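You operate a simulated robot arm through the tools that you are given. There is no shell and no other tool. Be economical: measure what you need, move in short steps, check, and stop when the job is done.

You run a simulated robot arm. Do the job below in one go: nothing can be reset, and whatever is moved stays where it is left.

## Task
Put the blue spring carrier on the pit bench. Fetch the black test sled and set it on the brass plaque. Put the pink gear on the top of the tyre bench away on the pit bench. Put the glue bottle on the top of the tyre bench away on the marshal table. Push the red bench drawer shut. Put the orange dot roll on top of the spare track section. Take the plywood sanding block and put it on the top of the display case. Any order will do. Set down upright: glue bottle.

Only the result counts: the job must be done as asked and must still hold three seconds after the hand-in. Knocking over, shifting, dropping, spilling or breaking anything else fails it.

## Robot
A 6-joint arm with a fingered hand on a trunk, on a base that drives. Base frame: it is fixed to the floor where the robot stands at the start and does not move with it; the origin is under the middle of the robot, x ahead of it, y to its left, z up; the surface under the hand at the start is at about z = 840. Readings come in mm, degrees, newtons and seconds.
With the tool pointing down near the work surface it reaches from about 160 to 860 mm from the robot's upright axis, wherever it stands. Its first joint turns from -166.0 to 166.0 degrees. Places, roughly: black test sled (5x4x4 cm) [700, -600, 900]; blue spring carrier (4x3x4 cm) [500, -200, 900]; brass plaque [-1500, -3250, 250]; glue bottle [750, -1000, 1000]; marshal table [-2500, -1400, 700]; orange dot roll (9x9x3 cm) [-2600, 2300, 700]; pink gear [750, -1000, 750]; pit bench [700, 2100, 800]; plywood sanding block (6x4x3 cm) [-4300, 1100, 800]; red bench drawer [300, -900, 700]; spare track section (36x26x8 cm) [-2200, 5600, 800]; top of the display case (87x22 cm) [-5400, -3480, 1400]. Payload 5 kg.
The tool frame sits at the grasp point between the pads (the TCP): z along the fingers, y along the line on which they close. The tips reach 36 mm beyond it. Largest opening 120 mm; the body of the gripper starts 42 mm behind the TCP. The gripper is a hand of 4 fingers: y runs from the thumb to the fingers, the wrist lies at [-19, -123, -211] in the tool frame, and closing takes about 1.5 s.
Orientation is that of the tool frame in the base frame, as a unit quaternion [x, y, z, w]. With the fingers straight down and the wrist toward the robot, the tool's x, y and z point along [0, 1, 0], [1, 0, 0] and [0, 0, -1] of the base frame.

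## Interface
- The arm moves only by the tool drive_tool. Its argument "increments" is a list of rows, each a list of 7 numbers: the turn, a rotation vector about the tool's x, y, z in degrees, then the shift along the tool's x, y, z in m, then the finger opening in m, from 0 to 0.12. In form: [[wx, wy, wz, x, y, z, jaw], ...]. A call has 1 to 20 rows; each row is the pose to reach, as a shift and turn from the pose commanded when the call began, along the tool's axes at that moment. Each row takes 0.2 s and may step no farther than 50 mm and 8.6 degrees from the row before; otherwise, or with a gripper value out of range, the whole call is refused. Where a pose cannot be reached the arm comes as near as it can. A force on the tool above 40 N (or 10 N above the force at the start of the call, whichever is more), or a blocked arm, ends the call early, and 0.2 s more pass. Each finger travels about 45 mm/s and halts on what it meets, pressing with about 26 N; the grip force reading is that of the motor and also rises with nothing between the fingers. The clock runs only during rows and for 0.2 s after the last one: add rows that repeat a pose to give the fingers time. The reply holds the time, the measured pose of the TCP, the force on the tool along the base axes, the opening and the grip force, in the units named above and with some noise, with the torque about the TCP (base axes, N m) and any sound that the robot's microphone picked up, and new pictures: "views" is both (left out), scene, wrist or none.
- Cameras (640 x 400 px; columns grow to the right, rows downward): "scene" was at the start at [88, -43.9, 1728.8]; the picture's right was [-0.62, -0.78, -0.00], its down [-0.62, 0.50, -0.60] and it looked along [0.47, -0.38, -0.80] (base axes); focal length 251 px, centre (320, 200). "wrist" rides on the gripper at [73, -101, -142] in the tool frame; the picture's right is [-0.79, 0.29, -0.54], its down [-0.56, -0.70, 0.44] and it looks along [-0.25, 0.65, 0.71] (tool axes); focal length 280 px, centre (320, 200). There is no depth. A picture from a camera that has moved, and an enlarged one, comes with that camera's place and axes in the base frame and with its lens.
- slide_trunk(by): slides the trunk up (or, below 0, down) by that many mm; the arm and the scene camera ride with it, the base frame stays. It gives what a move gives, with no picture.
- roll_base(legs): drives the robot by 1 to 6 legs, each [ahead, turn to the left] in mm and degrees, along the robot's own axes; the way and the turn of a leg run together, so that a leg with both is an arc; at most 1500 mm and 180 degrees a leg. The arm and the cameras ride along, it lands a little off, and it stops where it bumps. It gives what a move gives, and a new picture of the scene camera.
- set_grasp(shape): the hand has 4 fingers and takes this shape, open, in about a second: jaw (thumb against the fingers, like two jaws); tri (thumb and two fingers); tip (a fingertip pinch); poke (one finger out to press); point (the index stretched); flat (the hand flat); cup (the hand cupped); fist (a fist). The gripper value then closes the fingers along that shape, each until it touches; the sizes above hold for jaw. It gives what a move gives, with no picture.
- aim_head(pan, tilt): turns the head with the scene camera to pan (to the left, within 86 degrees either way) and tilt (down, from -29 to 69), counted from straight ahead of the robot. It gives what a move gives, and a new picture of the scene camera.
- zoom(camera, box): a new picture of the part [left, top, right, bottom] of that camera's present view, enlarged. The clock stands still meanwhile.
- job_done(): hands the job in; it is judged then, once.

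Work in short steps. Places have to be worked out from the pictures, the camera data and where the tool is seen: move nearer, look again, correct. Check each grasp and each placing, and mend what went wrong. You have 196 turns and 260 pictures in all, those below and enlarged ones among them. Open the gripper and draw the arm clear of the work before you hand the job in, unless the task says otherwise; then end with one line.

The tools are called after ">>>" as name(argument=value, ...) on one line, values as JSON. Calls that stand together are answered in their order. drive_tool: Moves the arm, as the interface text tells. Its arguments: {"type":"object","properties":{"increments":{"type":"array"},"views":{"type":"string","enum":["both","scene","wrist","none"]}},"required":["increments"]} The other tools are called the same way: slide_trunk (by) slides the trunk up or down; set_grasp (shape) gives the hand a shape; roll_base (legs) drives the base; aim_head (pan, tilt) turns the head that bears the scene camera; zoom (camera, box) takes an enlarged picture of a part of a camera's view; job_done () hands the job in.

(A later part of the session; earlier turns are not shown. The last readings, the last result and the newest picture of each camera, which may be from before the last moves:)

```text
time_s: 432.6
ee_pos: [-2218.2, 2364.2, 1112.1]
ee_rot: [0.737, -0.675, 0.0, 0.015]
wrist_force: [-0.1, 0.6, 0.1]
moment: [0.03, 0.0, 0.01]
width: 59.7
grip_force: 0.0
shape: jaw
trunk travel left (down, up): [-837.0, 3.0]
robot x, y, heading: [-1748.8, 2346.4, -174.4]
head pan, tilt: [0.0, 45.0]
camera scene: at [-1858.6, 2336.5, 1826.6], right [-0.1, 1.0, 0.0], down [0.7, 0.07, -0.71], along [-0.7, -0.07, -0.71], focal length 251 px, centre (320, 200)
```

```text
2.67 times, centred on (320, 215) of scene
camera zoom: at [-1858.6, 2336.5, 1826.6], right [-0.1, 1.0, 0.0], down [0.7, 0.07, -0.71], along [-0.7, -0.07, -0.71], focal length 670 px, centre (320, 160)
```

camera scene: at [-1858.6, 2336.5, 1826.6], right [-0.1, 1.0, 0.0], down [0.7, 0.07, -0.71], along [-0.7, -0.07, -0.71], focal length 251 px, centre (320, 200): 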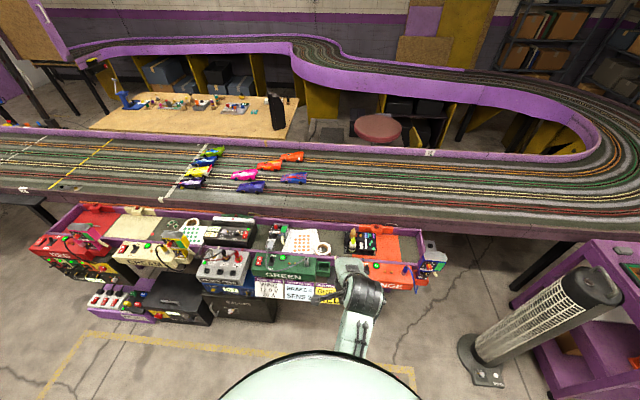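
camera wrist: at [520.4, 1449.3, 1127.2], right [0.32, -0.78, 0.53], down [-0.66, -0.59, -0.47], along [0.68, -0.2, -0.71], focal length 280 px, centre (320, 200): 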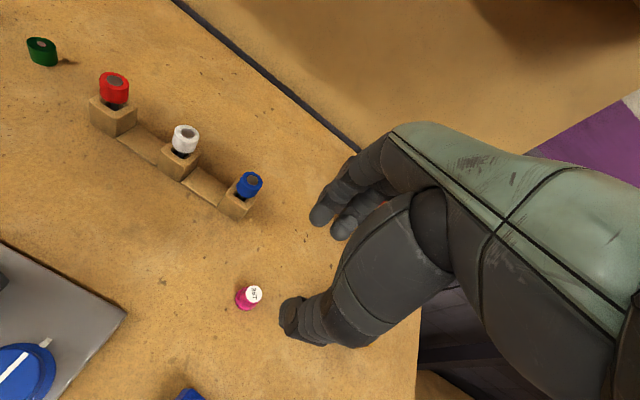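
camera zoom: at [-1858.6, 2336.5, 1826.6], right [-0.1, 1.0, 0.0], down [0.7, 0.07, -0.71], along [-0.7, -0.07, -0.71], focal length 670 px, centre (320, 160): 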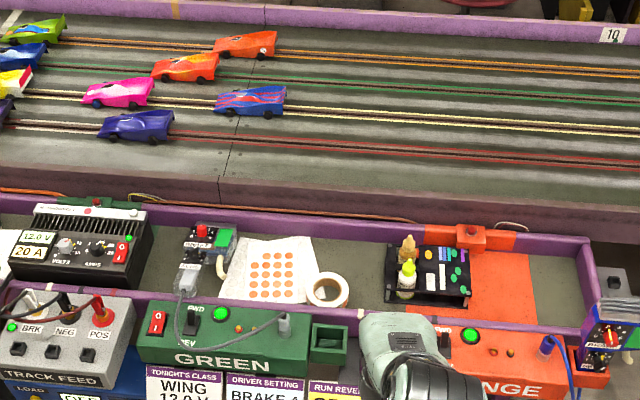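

The roll is at about (-2600,2280) in the tray, near its front lip. I roll forward 150 mm and extend the hand for a close look.

>>> roll_base(legs=[[150, 0]])

>>> drive_tool(increments=[[0, 0, 0, 0.015, 0.035, 0.02, 0.11], [0, 0, 0, 0.03, 0.07, 0.03, 0.11], [0, 0, 0, 0.045, 0.1, 0.04, 0.11], [0, 0, 0, 0.06, 0.13, 0.05, 0.11], [0, 0, 0, 0.075, 0.15, 0.05, 0.11]])

>>> zoom(camera="wrist", box=[100, 150, 420, 350])

```text
time_s: 434.0
ee_pos: [-2363.7, 2352.2, 1111.8]
ee_rot: [0.737, -0.676, 0.0, 0.016]
wrist_force: [0.0, 0.1, 0.2]
moment: [0.01, 0.02, -0.03]
width: 59.9
grip_force: 0.0
shape: jaw
trunk travel left (down, up): [-837.0, 3.0]
robot x, y, heading: [-1892.9, 2330.9, -174.4]
head pan, tilt: [0.0, 45.0]
camera scene: at [-2001.8, 2322.5, 1826.7], right [-0.1, 1.0, 0.0], down [0.7, 0.07, -0.71], along [-0.7, -0.07, -0.71], focal length 251 px, centre (320, 200)
```

scene: 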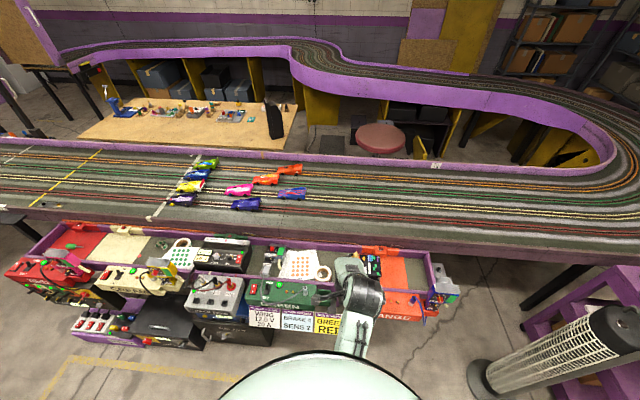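

```text
time_s: 435.2
ee_pos: [-2509.1, 2262.0, 1068.4]
ee_rot: [0.737, -0.676, 0.0, 0.014]
wrist_force: [1.0, 0.6, -0.1]
moment: [-0.01, 0.04, 0.01]
width: 109.9
grip_force: 0.1
shape: jaw
trunk travel left (down, up): [-837.0, 3.0]
robot x, y, heading: [-1892.7, 2331.2, -174.3]
head pan, tilt: [0.0, 45.0]
camera scene: at [-2005.5, 2321.4, 1826.4], right [-0.1, 1.0, 0.0], down [0.7, 0.07, -0.71], along [-0.7, -0.07, -0.71], focal length 251 px, centre (320, 200)
camera wrist: at [-2400.5, 2201.7, 1210.9], right [-0.34, 0.77, 0.53], down [0.64, 0.61, -0.47], along [-0.69, 0.18, -0.7], focal length 280 px, centre (320, 200)
```

scene: 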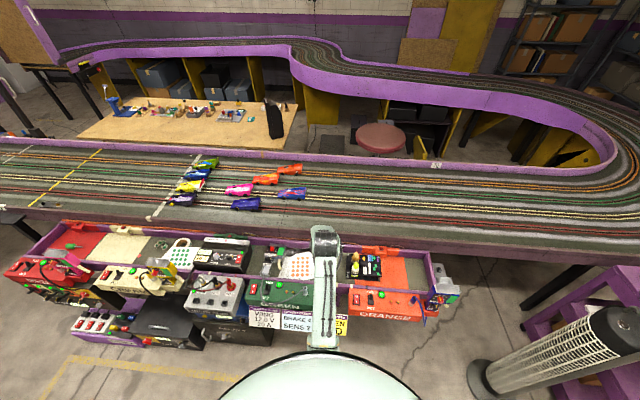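
wrist: 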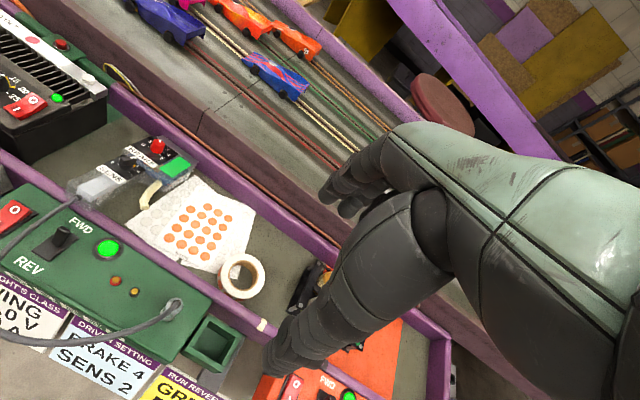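

```text
2.00 times, centred on (260, 250) of wrist
camera zoom: at [-2400.5, 2201.7, 1210.9], right [-0.34, 0.77, 0.53], down [0.64, 0.61, -0.47], along [-0.69, 0.18, -0.7], focal length 561 px, centre (440, 100)
```

zoom: 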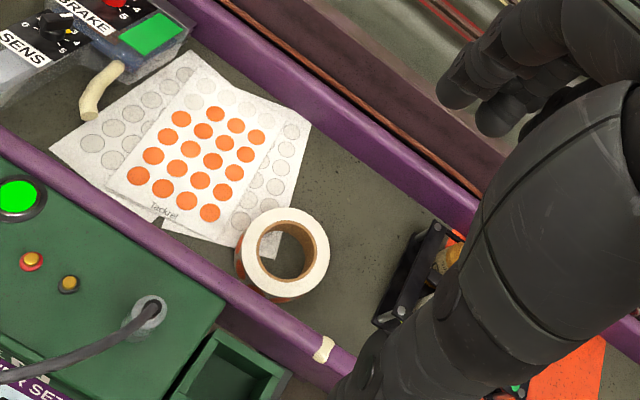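

The roll: center ≈(-2631,2277), top z≈668. Its front is close to the lip, so I'll pinch its back wall: thumb in the hole, fingers behind. I move the TCP over the back wall (x≈-2667) and lower the trunk for a closer check.

>>> drive_tool(increments=[[0, 0, 0, -0.006, 0.035, 0, 0.09], [0, 0, 0, -0.012, 0.07, 0, 0.07], [0, 0, 0, -0.02, 0.11, 0, 0.05], [0, 0, 0, -0.027, 0.15, 0, 0.05], [0, 0, 0, -0.027, 0.156, 0, 0.05]], views="none")

>>> slide_trunk(by=-250)

>>> drive_tool(increments=[[0, 0, 0, 0, 0, 0, 0.05]])

>>> zoom(camera="wrist", box=[140, 180, 460, 380])

```text
time_s: 436.4
ee_pos: [-2665.8, 2276.1, 1071.1]
ee_rot: [0.737, -0.676, 0.0, 0.016]
wrist_force: [-0.1, 0.4, 0.4]
moment: [0.02, 0.01, -0.02]
width: 50.3
grip_force: 0.0
shape: jaw
trunk travel left (down, up): [-837.0, 3.0]
robot x, y, heading: [-1889.5, 2330.2, -174.4]
head pan, tilt: [0.0, 45.0]
```

```text
time_s: 439.0
ee_pos: [-2665.4, 2276.6, 818.7]
ee_rot: [0.737, -0.676, -0.001, 0.015]
wrist_force: [0.4, -0.1, -0.1]
moment: [0.02, 0.01, 0.02]
width: 50.4
grip_force: 0.1
shape: jaw
trunk travel left (down, up): [-587.0, 253.0]
robot x, y, heading: [-1893.5, 2332.1, -174.4]
head pan, tilt: [0.0, 45.0]
```

```text
time_s: 439.4
ee_pos: [-2665.3, 2277.9, 820.4]
ee_rot: [0.737, -0.676, 0.001, 0.014]
wrist_force: [-0.2, 0.2, 0.1]
moment: [0.04, -0.03, -0.01]
width: 50.7
grip_force: 0.0
shape: jaw
trunk travel left (down, up): [-587.0, 253.0]
robot x, y, heading: [-1894.0, 2333.8, -174.4]
head pan, tilt: [0.0, 45.0]
camera scene: at [-2004.4, 2322.2, 1576.6], right [-0.1, 1.0, 0.0], down [0.7, 0.07, -0.71], along [-0.7, -0.07, -0.71], focal length 251 px, centre (320, 200)
camera wrist: at [-2555.7, 2217.0, 962.9], right [-0.34, 0.77, 0.53], down [0.64, 0.61, -0.47], along [-0.69, 0.18, -0.71], focal length 280 px, centre (320, 200)
```

scene: 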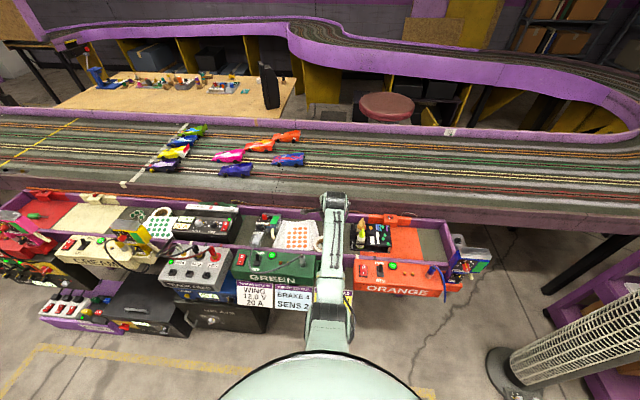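
wrist: 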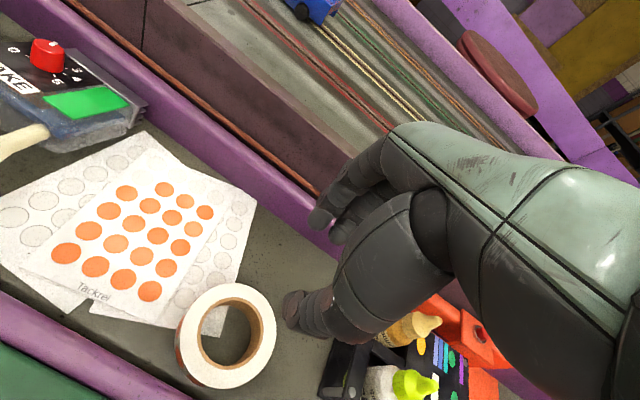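

```text
2.00 times, centred on (300, 280) of wrist
camera zoom: at [-2555.7, 2217.0, 962.9], right [-0.34, 0.77, 0.53], down [0.64, 0.61, -0.47], along [-0.69, 0.18, -0.71], focal length 561 px, centre (360, 40)
```

zoom: 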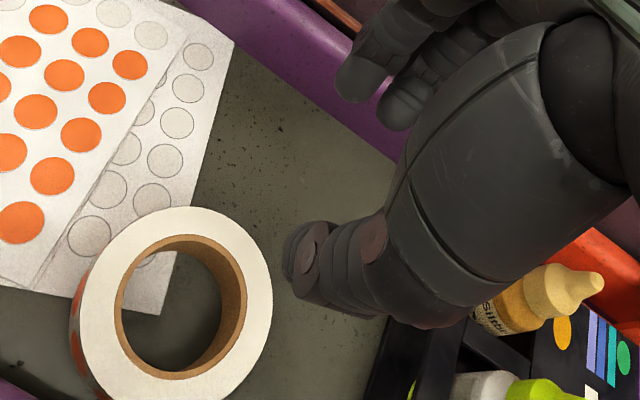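

Ring center (-2629,2275), top z≈669, confirmed. I narrow to 42 mm, shift 5 mm and descend to z≈705 for a check.

>>> drive_tool(increments=[[0, 0, 0, 0.005, 0, 0.03, 0.042], [0, 0, 0, 0.005, 0, 0.06, 0.042], [0, 0, 0, 0.005, 0, 0.09, 0.042], [0, 0, 0, 0.005, 0, 0.112, 0.042], [0, 0, 0, 0.005, 0, 0.112, 0.042]], views="wrist")

>>> zoom(camera="wrist", box=[180, 200, 420, 350])

```text
time_s: 440.6
ee_pos: [-2666.5, 2269.3, 708.9]
ee_rot: [0.737, -0.676, 0.0, 0.015]
wrist_force: [0.2, -0.1, 0.3]
moment: [0.01, -0.02, 0.01]
width: 42.4
grip_force: 0.0
shape: jaw
trunk travel left (down, up): [-587.0, 253.0]
robot x, y, heading: [-1891.1, 2330.0, -174.6]
head pan, tilt: [0.0, 45.0]
camera wrist: at [-2557.0, 2209.1, 851.8], right [-0.34, 0.77, 0.53], down [0.64, 0.61, -0.47], along [-0.69, 0.18, -0.7], focal length 280 px, centre (320, 200)
```

wrist: 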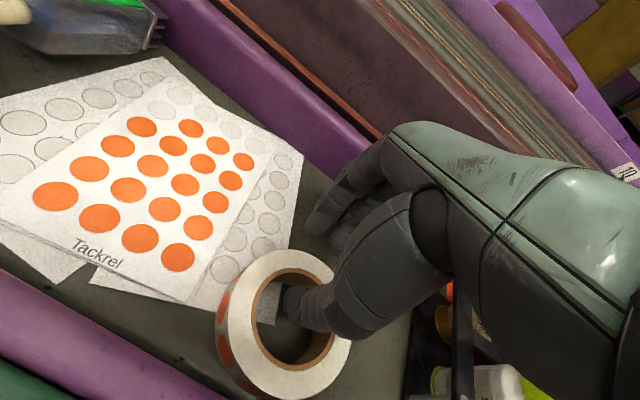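

```text
2.67 times, centred on (300, 275) of wrist
camera zoom: at [-2557.0, 2209.1, 851.8], right [-0.34, 0.77, 0.53], down [0.64, 0.61, -0.47], along [-0.69, 0.18, -0.7], focal length 748 px, centre (373, 0)
```

zoom: 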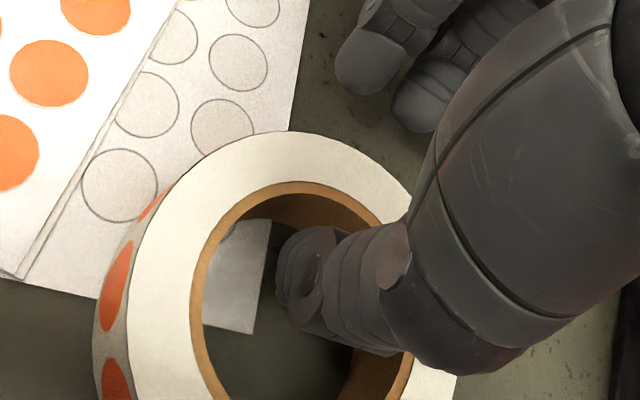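

The thumb is entering the hole and fingers are behind the wall. I lower 23 mm and close.

>>> drive_tool(increments=[[0, 0, 0, 0, 0, 0.012, 0.042], [0, 0, 0, 0, 0, 0.022, 0.042], [0, 0, 0, 0, 0, 0.022, 0.03], [0, 0, 0, 0, 0, 0.022, 0.015], [0, 0, 0, 0, 0, 0.022, 0.0], [0, 0, 0, 0, 0, 0.022, 0.0], [0, 0, 0, 0, 0, 0.022, 0.0], [0, 0, 0, 0, 0, 0.022, 0.0]], views="wrist")

```text
time_s: 441.4
ee_pos: [-2675.7, 2268.3, 699.2]
ee_rot: [0.736, -0.676, -0.007, 0.025]
wrist_force: [6.4, -0.1, 27.0]
moment: [-0.03, -1.32, 0.04]
width: 33.0
grip_force: 0.0
shape: jaw
trunk travel left (down, up): [-587.0, 253.0]
robot x, y, heading: [-1893.2, 2332.3, -174.4]
head pan, tilt: [0.0, 45.0]
stopped in row 3: the force on the tool passed its limit at 44 N (the readings are from after the stop); the commanded pose is now the measured one
camera wrist: at [-2562.6, 2208.4, 840.1], right [-0.33, 0.78, 0.54], down [0.63, 0.6, -0.49], along [-0.7, 0.18, -0.69], focal length 280 px, centre (320, 200)
```

wrist: 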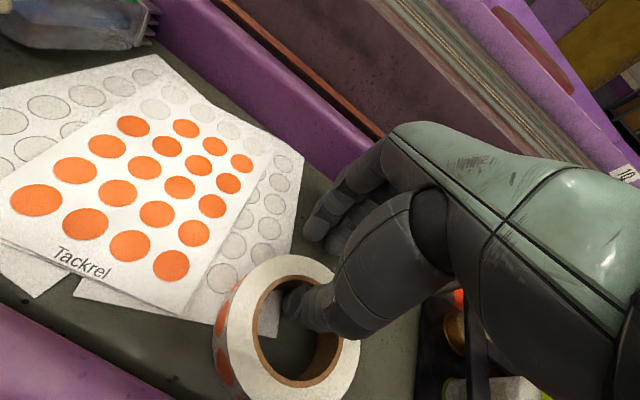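

Something (thumb base on the rim) stops me at z≈699, with the tips already below the rim. I ease up 3 mm and try closing here.

>>> drive_tool(increments=[[0, 0, 0, 0, -0.004, -0.004, 0.033], [0, 0, 0, 0, -0.004, -0.004, 0.02], [0, 0, 0, 0, -0.004, -0.004, 0.01], [0, 0, 0, 0, -0.004, -0.004, 0.0], [0, 0, 0, 0, -0.004, -0.004, 0.0], [0, 0, 0, 0, -0.004, -0.004, 0.0]], views="wrist")

>>> zoom(camera="wrist", box=[180, 200, 420, 350])

```text
time_s: 442.8
ee_pos: [-2667.2, 2269.3, 698.7]
ee_rot: [0.736, -0.677, -0.004, 0.021]
wrist_force: [4.3, -0.7, 12.8]
moment: [-0.05, -0.41, -0.04]
width: 5.0
grip_force: 26.4
shape: jaw
trunk travel left (down, up): [-587.0, 253.0]
robot x, y, heading: [-1895.1, 2327.5, -174.6]
head pan, tilt: [0.0, 45.0]
camera wrist: at [-2554.9, 2209.5, 840.4], right [-0.34, 0.78, 0.53], down [0.63, 0.61, -0.48], along [-0.7, 0.18, -0.7], focal length 280 px, centre (320, 200)
```

wrist: 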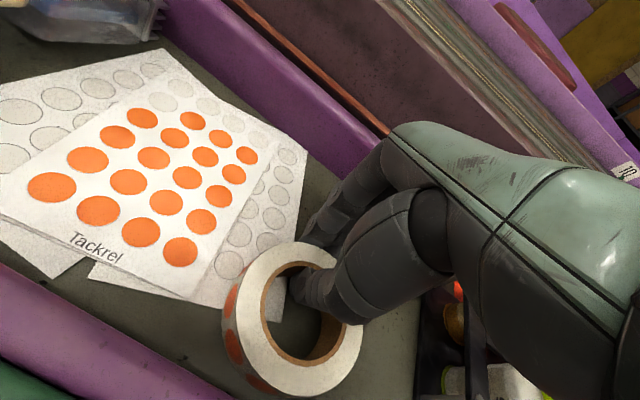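

```text
2.67 times, centred on (300, 275) of wrist
camera zoom: at [-2554.9, 2209.5, 840.4], right [-0.34, 0.78, 0.53], down [0.63, 0.61, -0.48], along [-0.7, 0.18, -0.7], focal length 748 px, centre (373, 0)
```

zoom: 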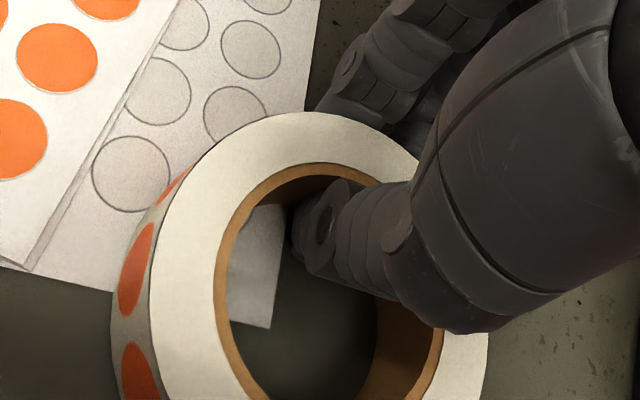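

The back wall appears pinched (26 N). I lift gently 50 mm to test.

>>> drive_tool(increments=[[0, 0, 0, 0, 0, -0.01, 0], [0, 0, 0, 0, 0, -0.02, 0], [0, 0, 0, 0, 0, -0.035, 0], [0, 0, 0, 0, 0, -0.055, 0], [0, 0, 0, 0, 0, -0.055, 0]], views="wrist")

```text
time_s: 443.9
ee_pos: [-2665.1, 2269.5, 750.4]
ee_rot: [0.736, -0.676, -0.003, 0.02]
wrist_force: [0.3, 0.6, -0.8]
moment: [-0.02, 0.05, 0.0]
width: 4.6
grip_force: 25.8
shape: jaw
trunk travel left (down, up): [-587.0, 253.0]
robot x, y, heading: [-1896.7, 2331.6, -174.4]
head pan, tilt: [0.0, 45.0]
camera wrist: at [-2554.5, 2210.2, 892.7], right [-0.34, 0.78, 0.53], down [0.64, 0.61, -0.48], along [-0.69, 0.18, -0.7], focal length 280 px, centre (320, 200)
```

wrist: 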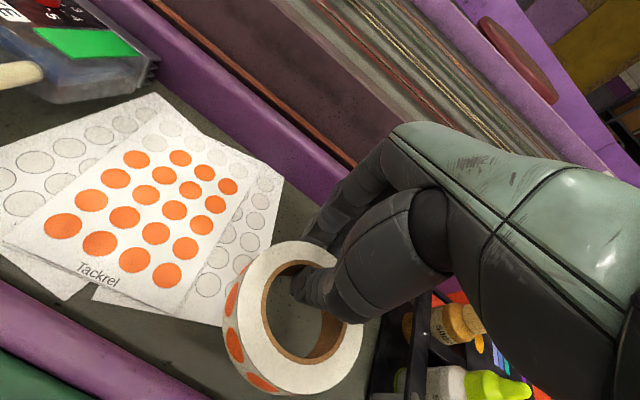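

Lifted. I raise the trunk, tuck, and drive north toward the spare track section.

>>> slide_trunk(by=250)

>>> drive_tool(increments=[[0, 0, 0, 0, -0.03, -0.03, 0], [0, 0, 0, 0, -0.065, -0.06, 0], [0, 0, 0, 0, -0.1, -0.08, 0], [0, 0, 0, 0, -0.14, -0.1, 0], [0, 0, 0, 0, -0.18, -0.11, 0], [0, 0, 0, 0, -0.22, -0.11, 0], [0, 0, 0, 0, -0.26, -0.11, 0], [0, 0, 0, 0, -0.3, -0.11, 0]], views="wrist")

>>> roll_base(legs=[[0, -102], [1450, 0], [850, 0]])

>>> aim_head(pan=20, tilt=40)

```text
time_s: 446.5
ee_pos: [-2665.1, 2270.2, 1000.5]
ee_rot: [0.736, -0.677, -0.003, 0.021]
wrist_force: [0.7, 0.9, -0.7]
moment: [-0.02, 0.05, -0.01]
width: 4.8
grip_force: 25.2
shape: jaw
trunk travel left (down, up): [-837.0, 3.0]
robot x, y, heading: [-1892.9, 2330.4, -174.3]
head pan, tilt: [0.0, 45.0]
```

```text
time_s: 448.3
ee_pos: [-2363.7, 2297.6, 1103.3]
ee_rot: [0.736, -0.676, -0.004, 0.021]
wrist_force: [0.1, -0.1, -1.0]
moment: [-0.03, 0.04, -0.02]
width: 4.6
grip_force: 25.7
shape: jaw
trunk travel left (down, up): [-837.0, 3.0]
robot x, y, heading: [-1896.1, 2329.6, -174.4]
head pan, tilt: [0.0, 45.0]
camera wrist: at [-2251.4, 2237.5, 1245.0], right [-0.34, 0.78, 0.53], down [0.64, 0.61, -0.48], along [-0.7, 0.18, -0.7], focal length 280 px, centre (320, 200)
```

wrist: 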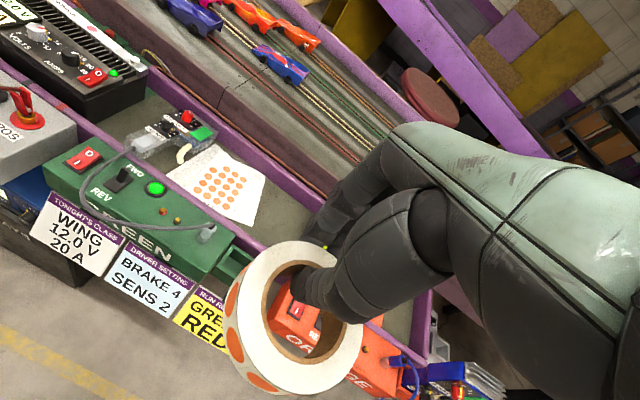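

```text
time_s: 465.9
ee_pos: [-1703.8, 5110.9, 1102.2]
ee_rot: [0.03, 0.999, 0.017, -0.01]
wrist_force: [0.7, -0.2, -1.1]
moment: [0.05, 0.0, 0.03]
width: 4.4
grip_force: 25.8
shape: jaw
trunk travel left (down, up): [-837.0, 3.0]
robot x, y, heading: [-1739.5, 4640.3, 87.1]
head pan, tilt: [0.0, 45.0]
camera scene: at [-1733.4, 4753.8, 1826.6], right [1.0, -0.05, 0.0], down [-0.03, -0.71, -0.71], along [0.03, 0.71, -0.71], focal length 251 px, centre (320, 200)
```

scene: 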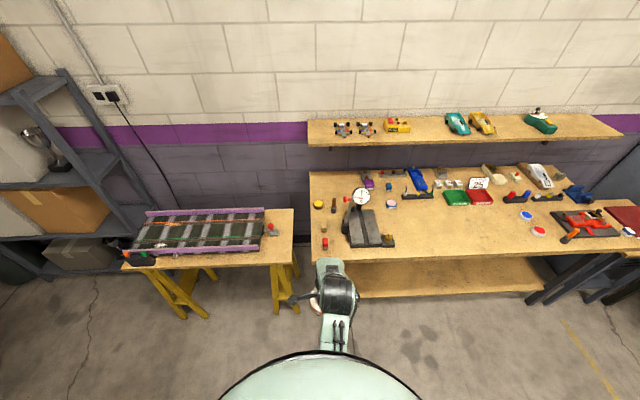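

```text
time_s: 466.7
ee_pos: [-1703.8, 5112.2, 1101.4]
ee_rot: [0.029, 0.999, 0.016, -0.01]
wrist_force: [-0.3, 0.3, -1.1]
moment: [0.02, -0.01, -0.02]
width: 4.5
grip_force: 26.0
shape: jaw
trunk travel left (down, up): [-837.0, 3.0]
robot x, y, heading: [-1736.3, 4637.8, 87.3]
head pan, tilt: [20.0, 40.0]
camera scene: at [-1762.3, 4754.2, 1833.8], right [0.95, 0.3, 0.0], down [0.19, -0.61, -0.77], along [-0.23, 0.73, -0.64], focal length 251 px, centre (320, 200)
```

scene: 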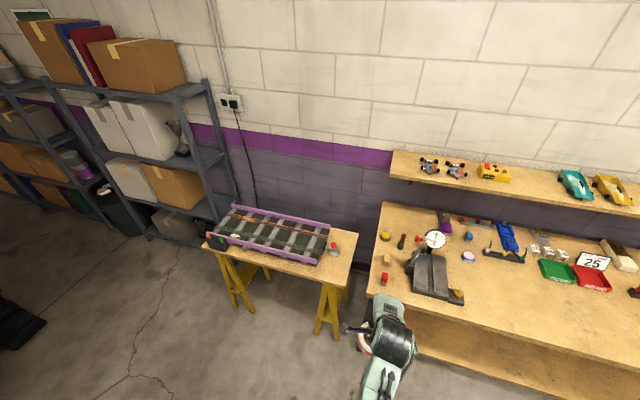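

The track section is at about (-2287,5530). I move over to x≈-2287 and face it.

>>> roll_base(legs=[[60, 0], [0, 92.5], [550, 0], [0, -91], [90, 0]])

>>> aim_head(pan=0, tilt=50)

>>> zoom(camera="scene", box=[200, 120, 440, 270])

```text
time_s: 480.7
ee_pos: [-2218.3, 5282.1, 1102.3]
ee_rot: [0.05, 0.999, 0.019, -0.011]
wrist_force: [0.1, -0.4, -0.8]
moment: [0.04, -0.04, -0.02]
width: 4.3
grip_force: 26.1
shape: jaw
trunk travel left (down, up): [-837.0, 3.0]
robot x, y, heading: [-2270.6, 4813.2, 85.1]
head pan, tilt: [20.0, 40.0]
camera scene: at [-2290.3, 4927.4, 1833.8], right [0.97, 0.26, 0.0], down [0.17, -0.62, -0.77], along [-0.2, 0.74, -0.64], focal length 251 px, centre (320, 200)
```

scene: 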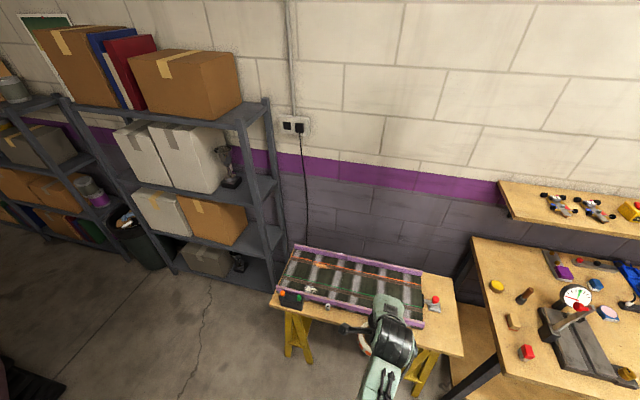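

```text
time_s: 481.5
ee_pos: [-2218.3, 5283.1, 1102.0]
ee_rot: [0.05, 0.999, 0.017, -0.01]
wrist_force: [0.0, 0.0, -0.9]
moment: [0.02, -0.01, 0.03]
width: 4.5
grip_force: 25.8
shape: jaw
trunk travel left (down, up): [-837.0, 3.0]
robot x, y, heading: [-2270.8, 4812.8, 84.8]
head pan, tilt: [0.0, 50.0]
camera scene: at [-2261.7, 4923.0, 1819.6], right [1.0, -0.09, 0.0], down [-0.07, -0.76, -0.64], along [0.05, 0.64, -0.77], focal length 251 px, centre (320, 200)
```

scene: 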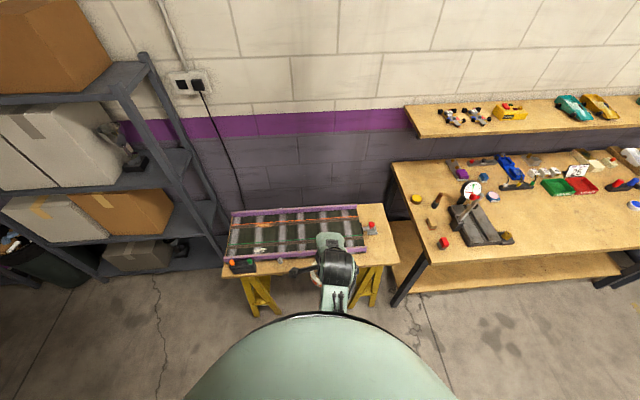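

```text
2.67 times, centred on (320, 195) of scene
camera zoom: at [-2261.7, 4923.0, 1819.6], right [1.0, -0.09, 0.0], down [-0.07, -0.76, -0.64], along [0.05, 0.64, -0.77], focal length 670 px, centre (320, 213)
```

zoom: 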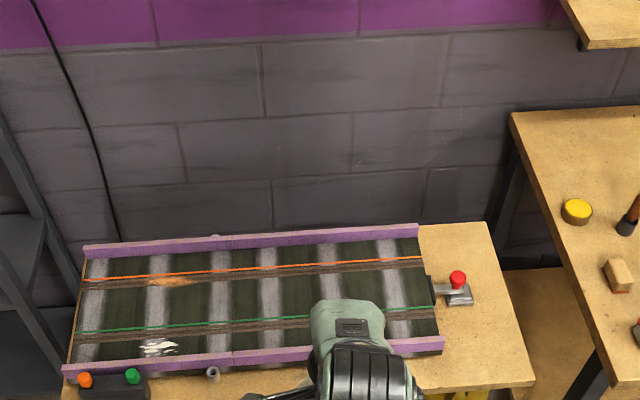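

The section seems to have a seam; I look closer to find its real extent.

>>> zoom(camera="scene", box=[215, 195, 375, 295])

>>> drive_tool(increments=[[0, 0, 0, 0, 0, 0, 0]], views="wrist")

```text
4.00 times, centred on (295, 245) of scene
camera zoom: at [-2261.7, 4923.0, 1819.6], right [1.0, -0.09, 0.0], down [-0.07, -0.76, -0.64], along [0.05, 0.64, -0.77], focal length 1004 px, centre (420, 20)
```

zoom: 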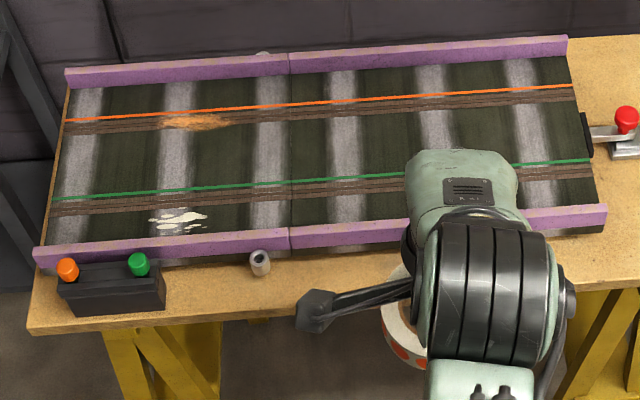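

```text
time_s: 481.9
ee_pos: [-2216.1, 5282.3, 1103.3]
ee_rot: [0.05, 0.999, 0.017, -0.01]
wrist_force: [-0.5, 0.5, -0.3]
moment: [0.0, -0.01, -0.03]
width: 4.4
grip_force: 25.8
shape: jaw
trunk travel left (down, up): [-837.0, 3.0]
robot x, y, heading: [-2271.3, 4813.9, 84.9]
head pan, tilt: [0.0, 50.0]
camera wrist: at [-2297.0, 5185.3, 1244.0], right [0.82, 0.19, 0.53], down [0.48, -0.74, -0.48], along [0.3, 0.65, -0.7], focal length 280 px, centre (320, 200)
```

wrist: 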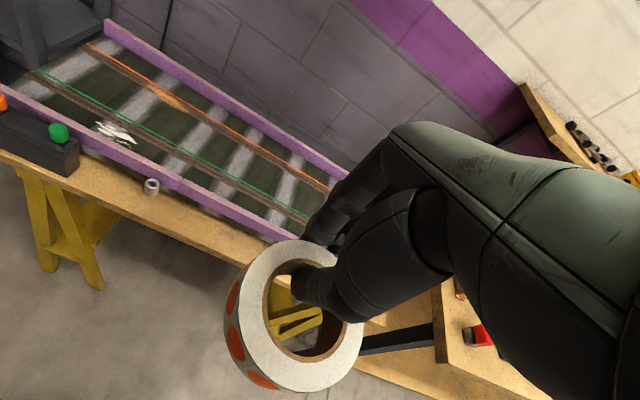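

The right-hand piece (x −2360…−2027, 36 cm) matches the given position. I extend so that the ring center comes over its middle (TCP ≈(-2189,5584)) and lower with the trunk.

>>> drive_tool(increments=[[0, 0, 0, 0, 0.04, 0, 0], [0, 0, 0, 0, 0.08, 0, 0], [0, 0, 0, 0, 0.12, 0, 0], [0, 0, 0, 0, 0.16, 0, 0], [0, 0, 0, 0.003, 0.2, 0, 0], [0, 0, 0, 0.003, 0.24, 0, 0], [0, 0, 0, 0.003, 0.28, 0, 0], [0, 0, 0, 0.003, 0.3, 0, 0]], views="none")

>>> slide_trunk(by=-110)

>>> drive_tool(increments=[[0, 0, 0, 0, 0, 0, 0]])

```text
time_s: 483.7
ee_pos: [-2191.0, 5580.8, 1111.0]
ee_rot: [0.05, 0.999, 0.017, -0.01]
wrist_force: [-0.8, -0.7, -1.0]
moment: [0.01, 0.01, -0.01]
width: 4.6
grip_force: 26.2
shape: jaw
trunk travel left (down, up): [-837.0, 3.0]
robot x, y, heading: [-2268.4, 4814.9, 85.1]
head pan, tilt: [0.0, 50.0]
```

```text
time_s: 485.2
ee_pos: [-2191.2, 5581.4, 1001.6]
ee_rot: [0.048, 0.999, 0.017, -0.011]
wrist_force: [0.3, 0.4, -0.9]
moment: [0.03, 0.02, 0.0]
width: 4.5
grip_force: 26.0
shape: jaw
trunk travel left (down, up): [-727.0, 113.0]
robot x, y, heading: [-2270.7, 4814.4, 85.1]
head pan, tilt: [0.0, 50.0]
```

```text
time_s: 485.6
ee_pos: [-2191.2, 5581.6, 1001.6]
ee_rot: [0.05, 0.999, 0.017, -0.01]
wrist_force: [0.5, -0.5, -0.8]
moment: [0.01, -0.01, 0.0]
width: 4.2
grip_force: 26.4
shape: jaw
trunk travel left (down, up): [-727.0, 113.0]
robot x, y, heading: [-2269.6, 4810.6, 85.2]
head pan, tilt: [0.0, 50.0]
camera scene: at [-2261.6, 4922.8, 1709.6], right [1.0, -0.09, 0.0], down [-0.07, -0.76, -0.64], along [0.06, 0.64, -0.77], focal length 251 px, centre (320, 200)
camera wrist: at [-2270.9, 5483.3, 1143.7], right [0.82, 0.19, 0.53], down [0.48, -0.74, -0.48], along [0.3, 0.65, -0.7], focal length 280 px, centre (320, 200)
```

scene: 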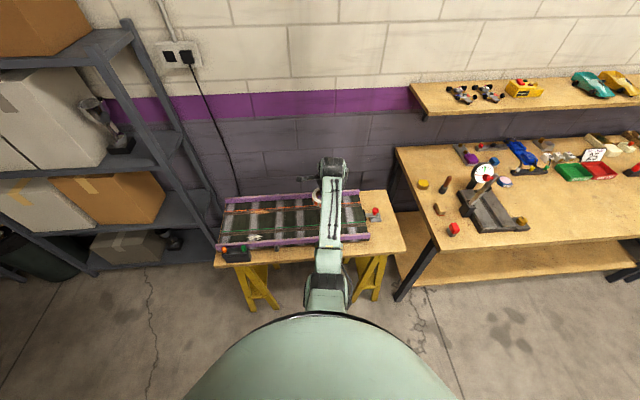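
wrist: 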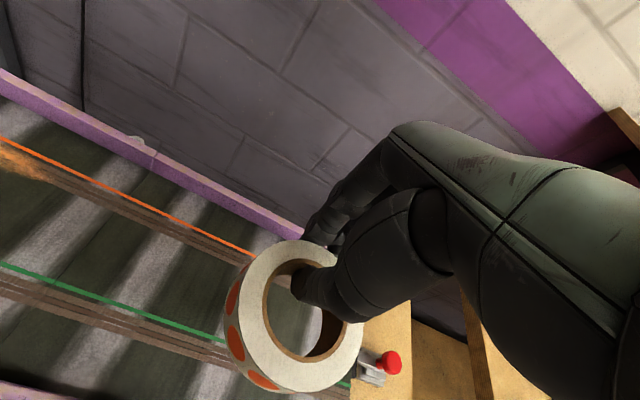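

The landing point is on the bed between the rails. I descend until contact.

>>> drive_tool(increments=[[0, 0, 0, 0, 0, 0.02, 0], [0, 0, 0, 0, 0, 0.04, 0], [0, 0, 0, 0, 0, 0.05, 0], [0, 0, 0, 0, 0, 0.056, 0], [0, 0, 0, 0, 0, 0.062, 0], [0, 0, 0, 0, 0, 0.068, 0], [0, 0, 0, 0, 0, 0.074, 0], [0, 0, 0, 0, 0, 0.08, 0], [0, 0, 0, 0, 0, 0.085, 0], [0, 0, 0, 0, 0, 0.09, 0], [0, 0, 0, 0, 0, 0.095, 0], [0, 0, 0, 0, 0, 0.1, 0], [0, 0, 0, 0, 0, 0.105, 0], [0, 0, 0, 0, 0, 0.11, 0]], views="wrist")

```text
time_s: 488.6
ee_pos: [-2193.4, 5584.2, 891.1]
ee_rot: [0.049, 0.999, 0.018, -0.011]
wrist_force: [-0.4, 0.4, -0.4]
moment: [0.04, 0.01, -0.01]
width: 4.4
grip_force: 25.9
shape: jaw
trunk travel left (down, up): [-727.0, 113.0]
robot x, y, heading: [-2270.2, 4810.6, 85.0]
head pan, tilt: [0.0, 50.0]
camera wrist: at [-2273.6, 5487.4, 1033.0], right [0.82, 0.19, 0.53], down [0.48, -0.74, -0.48], along [0.3, 0.65, -0.7], focal length 280 px, centre (320, 200)
```

wrist: 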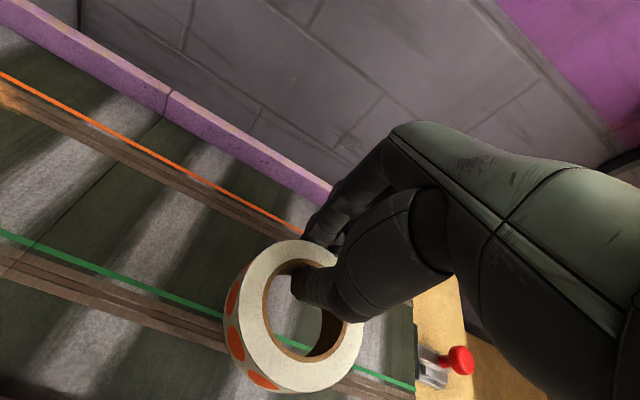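

No contact yet. I continue down in 4–5 mm steps.

>>> drive_tool(increments=[[0, 0, 0, 0, 0, 0.006, 0], [0, 0, 0, 0, 0, 0.011, 0], [0, 0, 0, 0, 0, 0.016, 0], [0, 0, 0, 0, 0, 0.021, 0], [0, 0, 0, 0, 0, 0.026, 0], [0, 0, 0, 0, 0, 0.031, 0], [0, 0, 0, 0, 0, 0.036, 0], [0, 0, 0, 0, 0, 0.041, 0], [0, 0, 0, 0, 0, 0.046, 0], [0, 0, 0, 0, 0, 0.051, 0], [0, 0, 0, 0, 0, 0.056, 0]], views="wrist")

```text
time_s: 491.0
ee_pos: [-2195.4, 5586.4, 834.2]
ee_rot: [0.049, 0.999, 0.017, -0.01]
wrist_force: [0.6, 0.0, -0.3]
moment: [0.02, 0.02, -0.02]
width: 4.7
grip_force: 26.2
shape: jaw
trunk travel left (down, up): [-727.0, 113.0]
robot x, y, heading: [-2267.8, 4816.0, 85.0]
head pan, tilt: [0.0, 50.0]
camera wrist: at [-2275.2, 5488.6, 977.4], right [0.82, 0.19, 0.53], down [0.48, -0.74, -0.48], along [0.3, 0.65, -0.7], focal length 280 px, centre (320, 200)
```

wrist: 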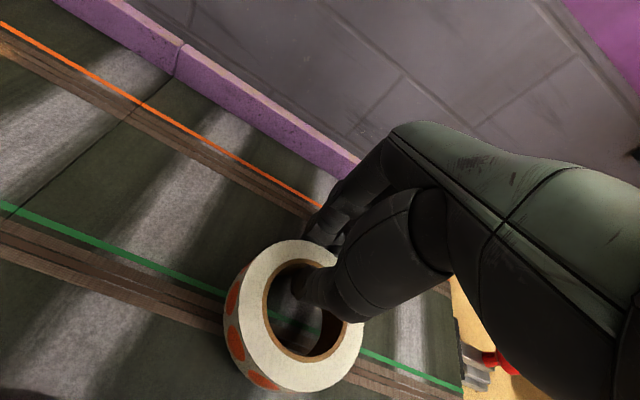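

Still no contact; the table is lower than assumed, so the section's center is also nearer y≈5600. I shift +20 mm in y and keep descending.

>>> drive_tool(increments=[[0, 0, 0, 0, 0.02, 0.0, 0], [0, 0, 0, 0, 0.02, 0.006, 0], [0, 0, 0, 0, 0.02, 0.011, 0], [0, 0, 0, 0, 0.02, 0.016, 0], [0, 0, 0, 0, 0.02, 0.021, 0], [0, 0, 0, 0, 0.02, 0.026, 0], [0, 0, 0, 0, 0.02, 0.031, 0], [0, 0, 0, 0, 0.02, 0.036, 0], [0, 0, 0, 0, 0.02, 0.041, 0], [0, 0, 0, 0, 0.02, 0.046, 0], [0, 0, 0, 0, 0.02, 0.051, 0], [0, 0, 0, 0, 0.02, 0.056, 0]], views="wrist")

```text
time_s: 492.5
ee_pos: [-2193.1, 5614.6, 818.9]
ee_rot: [0.05, 0.998, 0.028, -0.011]
wrist_force: [-0.9, -11.2, 29.8]
moment: [-1.1, 0.27, 0.08]
width: 4.9
grip_force: 26.1
shape: jaw
trunk travel left (down, up): [-727.0, 113.0]
robot x, y, heading: [-2272.5, 4815.5, 85.0]
head pan, tilt: [0.0, 50.0]
stopped in row 7: the force on the tool passed its limit at 45 N (the readings are from after the stop); the commanded pose is now the measured one
camera wrist: at [-2273.0, 5513.9, 958.6], right [0.82, 0.18, 0.54], down [0.48, -0.73, -0.49], along [0.3, 0.66, -0.68], focal length 280 px, centre (320, 200)
```

wrist: 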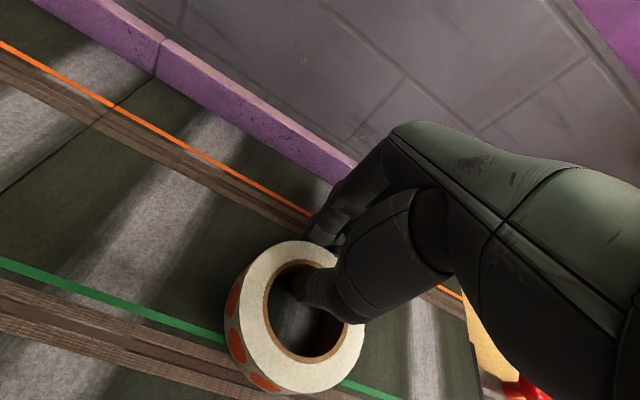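

Contact: the ring is on the bed. I ease up 3 mm, open and rise.

>>> drive_tool(increments=[[0, 0, 0, 0, -0.002, -0.003, 0.01], [0, 0, 0, 0, -0.002, -0.003, 0.025], [0, 0, 0, 0, -0.002, -0.003, 0.04], [0, 0, 0, 0, -0.002, -0.003, 0.042], [0, 0, 0, 0, -0.002, -0.003, 0.042], [0, 0, 0, 0, -0.002, -0.02, 0.042], [0, 0, 0, 0, -0.002, -0.05, 0.042], [0, 0, 0, 0, -0.002, -0.09, 0.042], [0, 0, 0, 0, -0.002, -0.13, 0.042]], views="wrist")

```text
time_s: 494.5
ee_pos: [-2190.8, 5600.6, 940.2]
ee_rot: [0.05, 0.998, 0.022, -0.011]
wrist_force: [0.7, 0.1, -0.6]
moment: [0.0, -0.02, -0.01]
width: 42.0
grip_force: 0.1
shape: jaw
trunk travel left (down, up): [-727.0, 113.0]
robot x, y, heading: [-2268.0, 4814.4, 84.9]
head pan, tilt: [0.0, 50.0]
camera wrist: at [-2271.2, 5501.4, 1081.5], right [0.82, 0.18, 0.54], down [0.48, -0.73, -0.49], along [0.3, 0.66, -0.69], focal length 280 px, centre (320, 200)
```

wrist: 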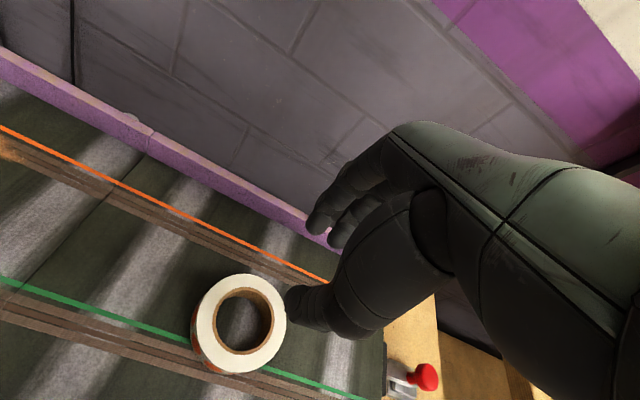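

The roll lies flat on the spare section. I tuck, back out and head for the far side of the hall via the corridor along the track.

>>> drive_tool(increments=[[0, 0, 0, 0, -0.03, -0.03, 0.05], [0, 0, 0, 0, -0.065, -0.06, 0.06], [0, 0, 0, 0, -0.1, -0.09, 0.06], [0, 0, 0, 0, -0.14, -0.11, 0.06], [0, 0, 0, 0, -0.18, -0.11, 0.06], [0, 0, 0, 0, -0.22, -0.11, 0.06], [0, 0, 0, 0, -0.26, -0.11, 0.06], [0, 0, 0, 0, -0.3, -0.11, 0.06]], views="scene")

>>> roll_base(legs=[[-280, 0], [0, -85], [520, 0], [0, -90], [1400, 0]])

>>> aim_head(pan=0, tilt=30)

```text
time_s: 496.3
ee_pos: [-2219.0, 5299.5, 1041.3]
ee_rot: [0.051, 0.998, 0.023, -0.011]
wrist_force: [-0.5, 0.4, -0.1]
moment: [0.02, -0.01, 0.02]
width: 59.7
grip_force: 0.0
shape: jaw
trunk travel left (down, up): [-727.0, 113.0]
robot x, y, heading: [-2272.6, 4814.3, 85.3]
head pan, tilt: [0.0, 50.0]
camera scene: at [-2262.0, 4919.9, 1709.8], right [1.0, -0.09, 0.0], down [-0.07, -0.76, -0.64], along [0.06, 0.64, -0.77], focal length 251 px, centre (320, 200)
```

scene: 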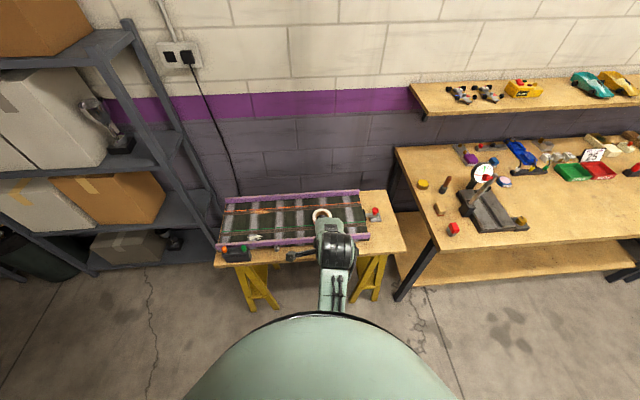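

```text
time_s: 497.9
ee_pos: [-2234.5, 5143.1, 1042.7]
ee_rot: [0.048, 0.998, 0.025, -0.012]
wrist_force: [-0.5, -0.7, 0.6]
moment: [0.07, -0.02, -0.01]
width: 59.7
grip_force: 0.0
shape: jaw
trunk travel left (down, up): [-727.0, 113.0]
robot x, y, heading: [-2285.8, 4661.8, 85.5]
head pan, tilt: [0.0, 50.0]
stopped in leg 1: the robot was blocked; the commanded pose is now the measured one
camera scene: at [-2276.5, 4760.0, 1710.2], right [1.0, -0.08, 0.0], down [-0.06, -0.76, -0.65], along [0.05, 0.64, -0.76], focal length 251 px, centre (320, 200)
```

scene: 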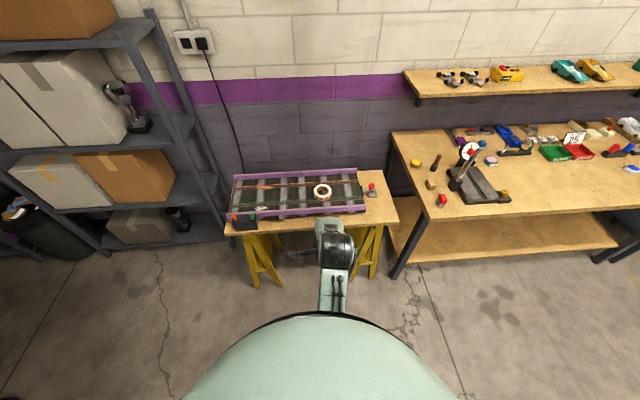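

```text
time_s: 498.7
ee_pos: [-2234.4, 5150.0, 1039.2]
ee_rot: [0.049, 0.998, 0.022, -0.012]
wrist_force: [-0.2, 0.8, 0.2]
moment: [0.01, -0.01, -0.03]
width: 59.9
grip_force: 0.2
shape: jaw
trunk travel left (down, up): [-727.0, 113.0]
robot x, y, heading: [-2284.9, 4661.6, 85.1]
head pan, tilt: [0.0, 30.0]
camera scene: at [-2274.6, 4784.2, 1738.9], right [1.0, -0.08, 0.0], down [-0.04, -0.5, -0.87], along [0.07, 0.86, -0.5], focal length 251 px, centre (320, 200)
```

scene: 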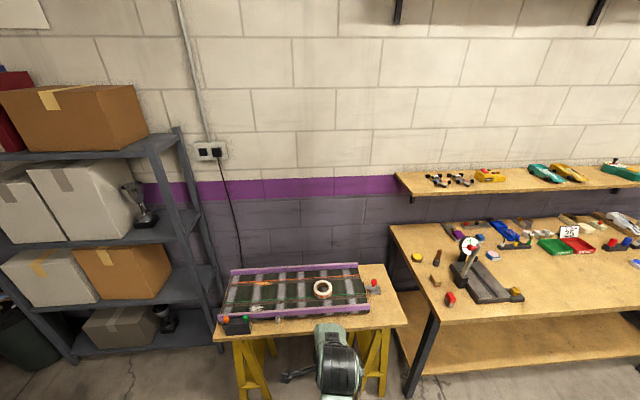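

I bumped the cart behind me lightly. I move forward 110 mm, turn east and check the cart.

>>> roll_base(legs=[[110, 0], [0, -85], [570, 0]])

>>> aim_head(pan=-84, tilt=35)

```text
time_s: 507.5
ee_pos: [-1197.5, 4756.2, 1039.5]
ee_rot: [0.714, 0.699, 0.023, 0.006]
wrist_force: [-0.1, -0.3, -0.1]
moment: [-0.01, 0.01, -0.03]
width: 59.6
grip_force: 0.1
shape: jaw
trunk travel left (down, up): [-727.0, 113.0]
robot x, y, heading: [-1689.9, 4771.1, -0.6]
head pan, tilt: [0.0, 30.0]
camera scene: at [-1568.0, 4769.8, 1739.2], right [-0.01, -1.0, 0.0], down [-0.5, 0.0, -0.87], along [0.87, -0.01, -0.5], focal length 251 px, centre (320, 200)
```

scene: 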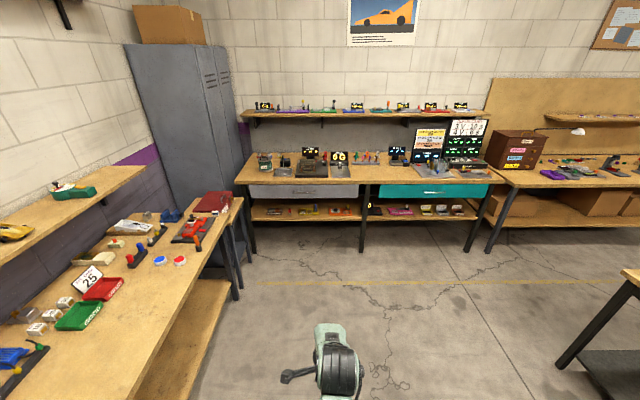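

```text
time_s: 509.1
ee_pos: [-1196.6, 4755.3, 1040.1]
ee_rot: [0.715, 0.699, 0.024, 0.007]
wrist_force: [-0.1, -0.5, 0.2]
moment: [-0.02, -0.02, -0.01]
width: 60.1
grip_force: 0.1
shape: jaw
trunk travel left (down, up): [-727.0, 113.0]
robot x, y, heading: [-1688.8, 4767.1, -0.7]
head pan, tilt: [-84.0, 35.0]
camera scene: at [-1649.7, 4682.8, 1731.4], right [-1.0, -0.1, 0.0], down [-0.06, 0.57, -0.82], along [0.08, -0.82, -0.57], focal length 251 px, centre (320, 200)
```

scene: 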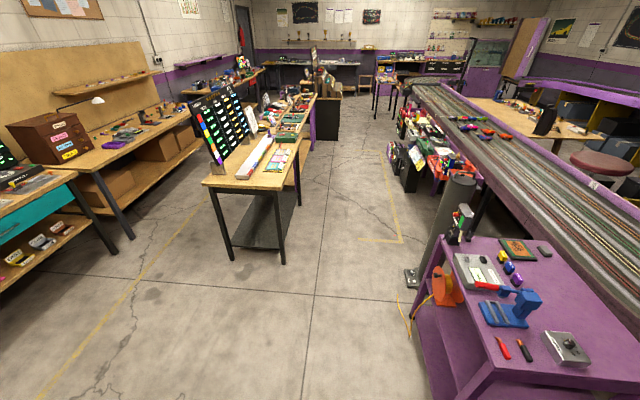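

The cart's items are undisturbed. I turn south and drive along the corridor in stages.

>>> roll_base(legs=[[0, -92], [1450, 0], [1450, 0]])

>>> aim_head(pan=0, tilt=35)

```text
time_s: 528.9
ee_pos: [-1691.0, 1414.3, 1040.1]
ee_rot: [1.0, -0.005, 0.013, 0.022]
wrist_force: [-0.5, 0.4, -0.6]
moment: [0.03, 0.0, -0.01]
width: 59.6
grip_force: 0.1
shape: jaw
trunk travel left (down, up): [-727.0, 113.0]
robot x, y, heading: [-1687.8, 1902.0, -89.8]
head pan, tilt: [-84.0, 35.0]
camera scene: at [-1770.8, 1868.6, 1731.4], right [-0.11, 0.99, 0.0], down [0.57, 0.06, -0.82], along [-0.81, -0.09, -0.57], focal length 251 px, centre (320, 200)
```

scene: 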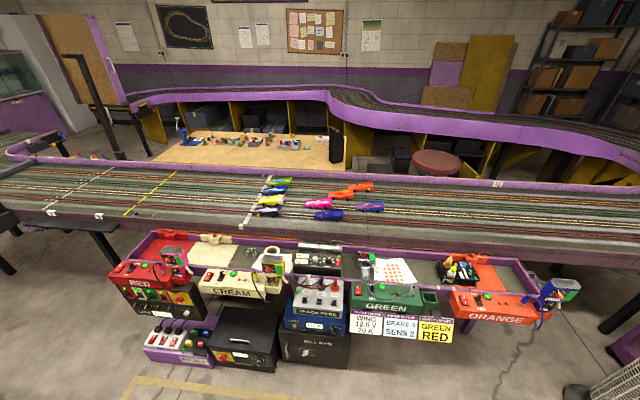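

```text
time_s: 530.5
ee_pos: [-1690.8, 1414.3, 1040.0]
ee_rot: [1.0, -0.005, 0.012, 0.021]
wrist_force: [0.4, -0.2, -0.1]
moment: [-0.01, 0.03, 0.01]
width: 59.6
grip_force: 0.1
shape: jaw
trunk travel left (down, up): [-727.0, 113.0]
robot x, y, heading: [-1685.9, 1903.9, -89.8]
head pan, tilt: [0.0, 35.0]
camera scene: at [-1683.1, 1790.0, 1731.4], right [-1.0, 0.0, 0.0], down [0.0, 0.57, -0.82], along [0.0, -0.82, -0.57], focal length 251 px, centre (320, 200)
```

scene: 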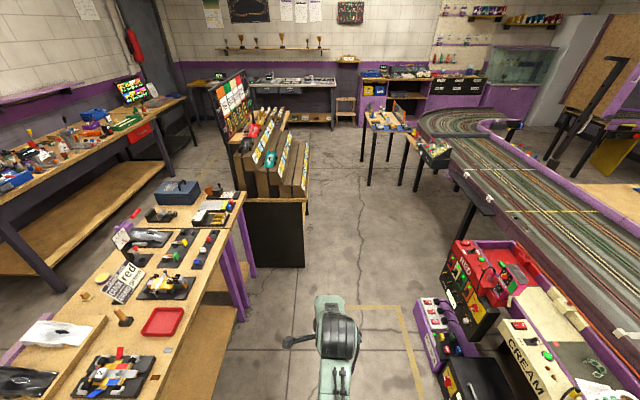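

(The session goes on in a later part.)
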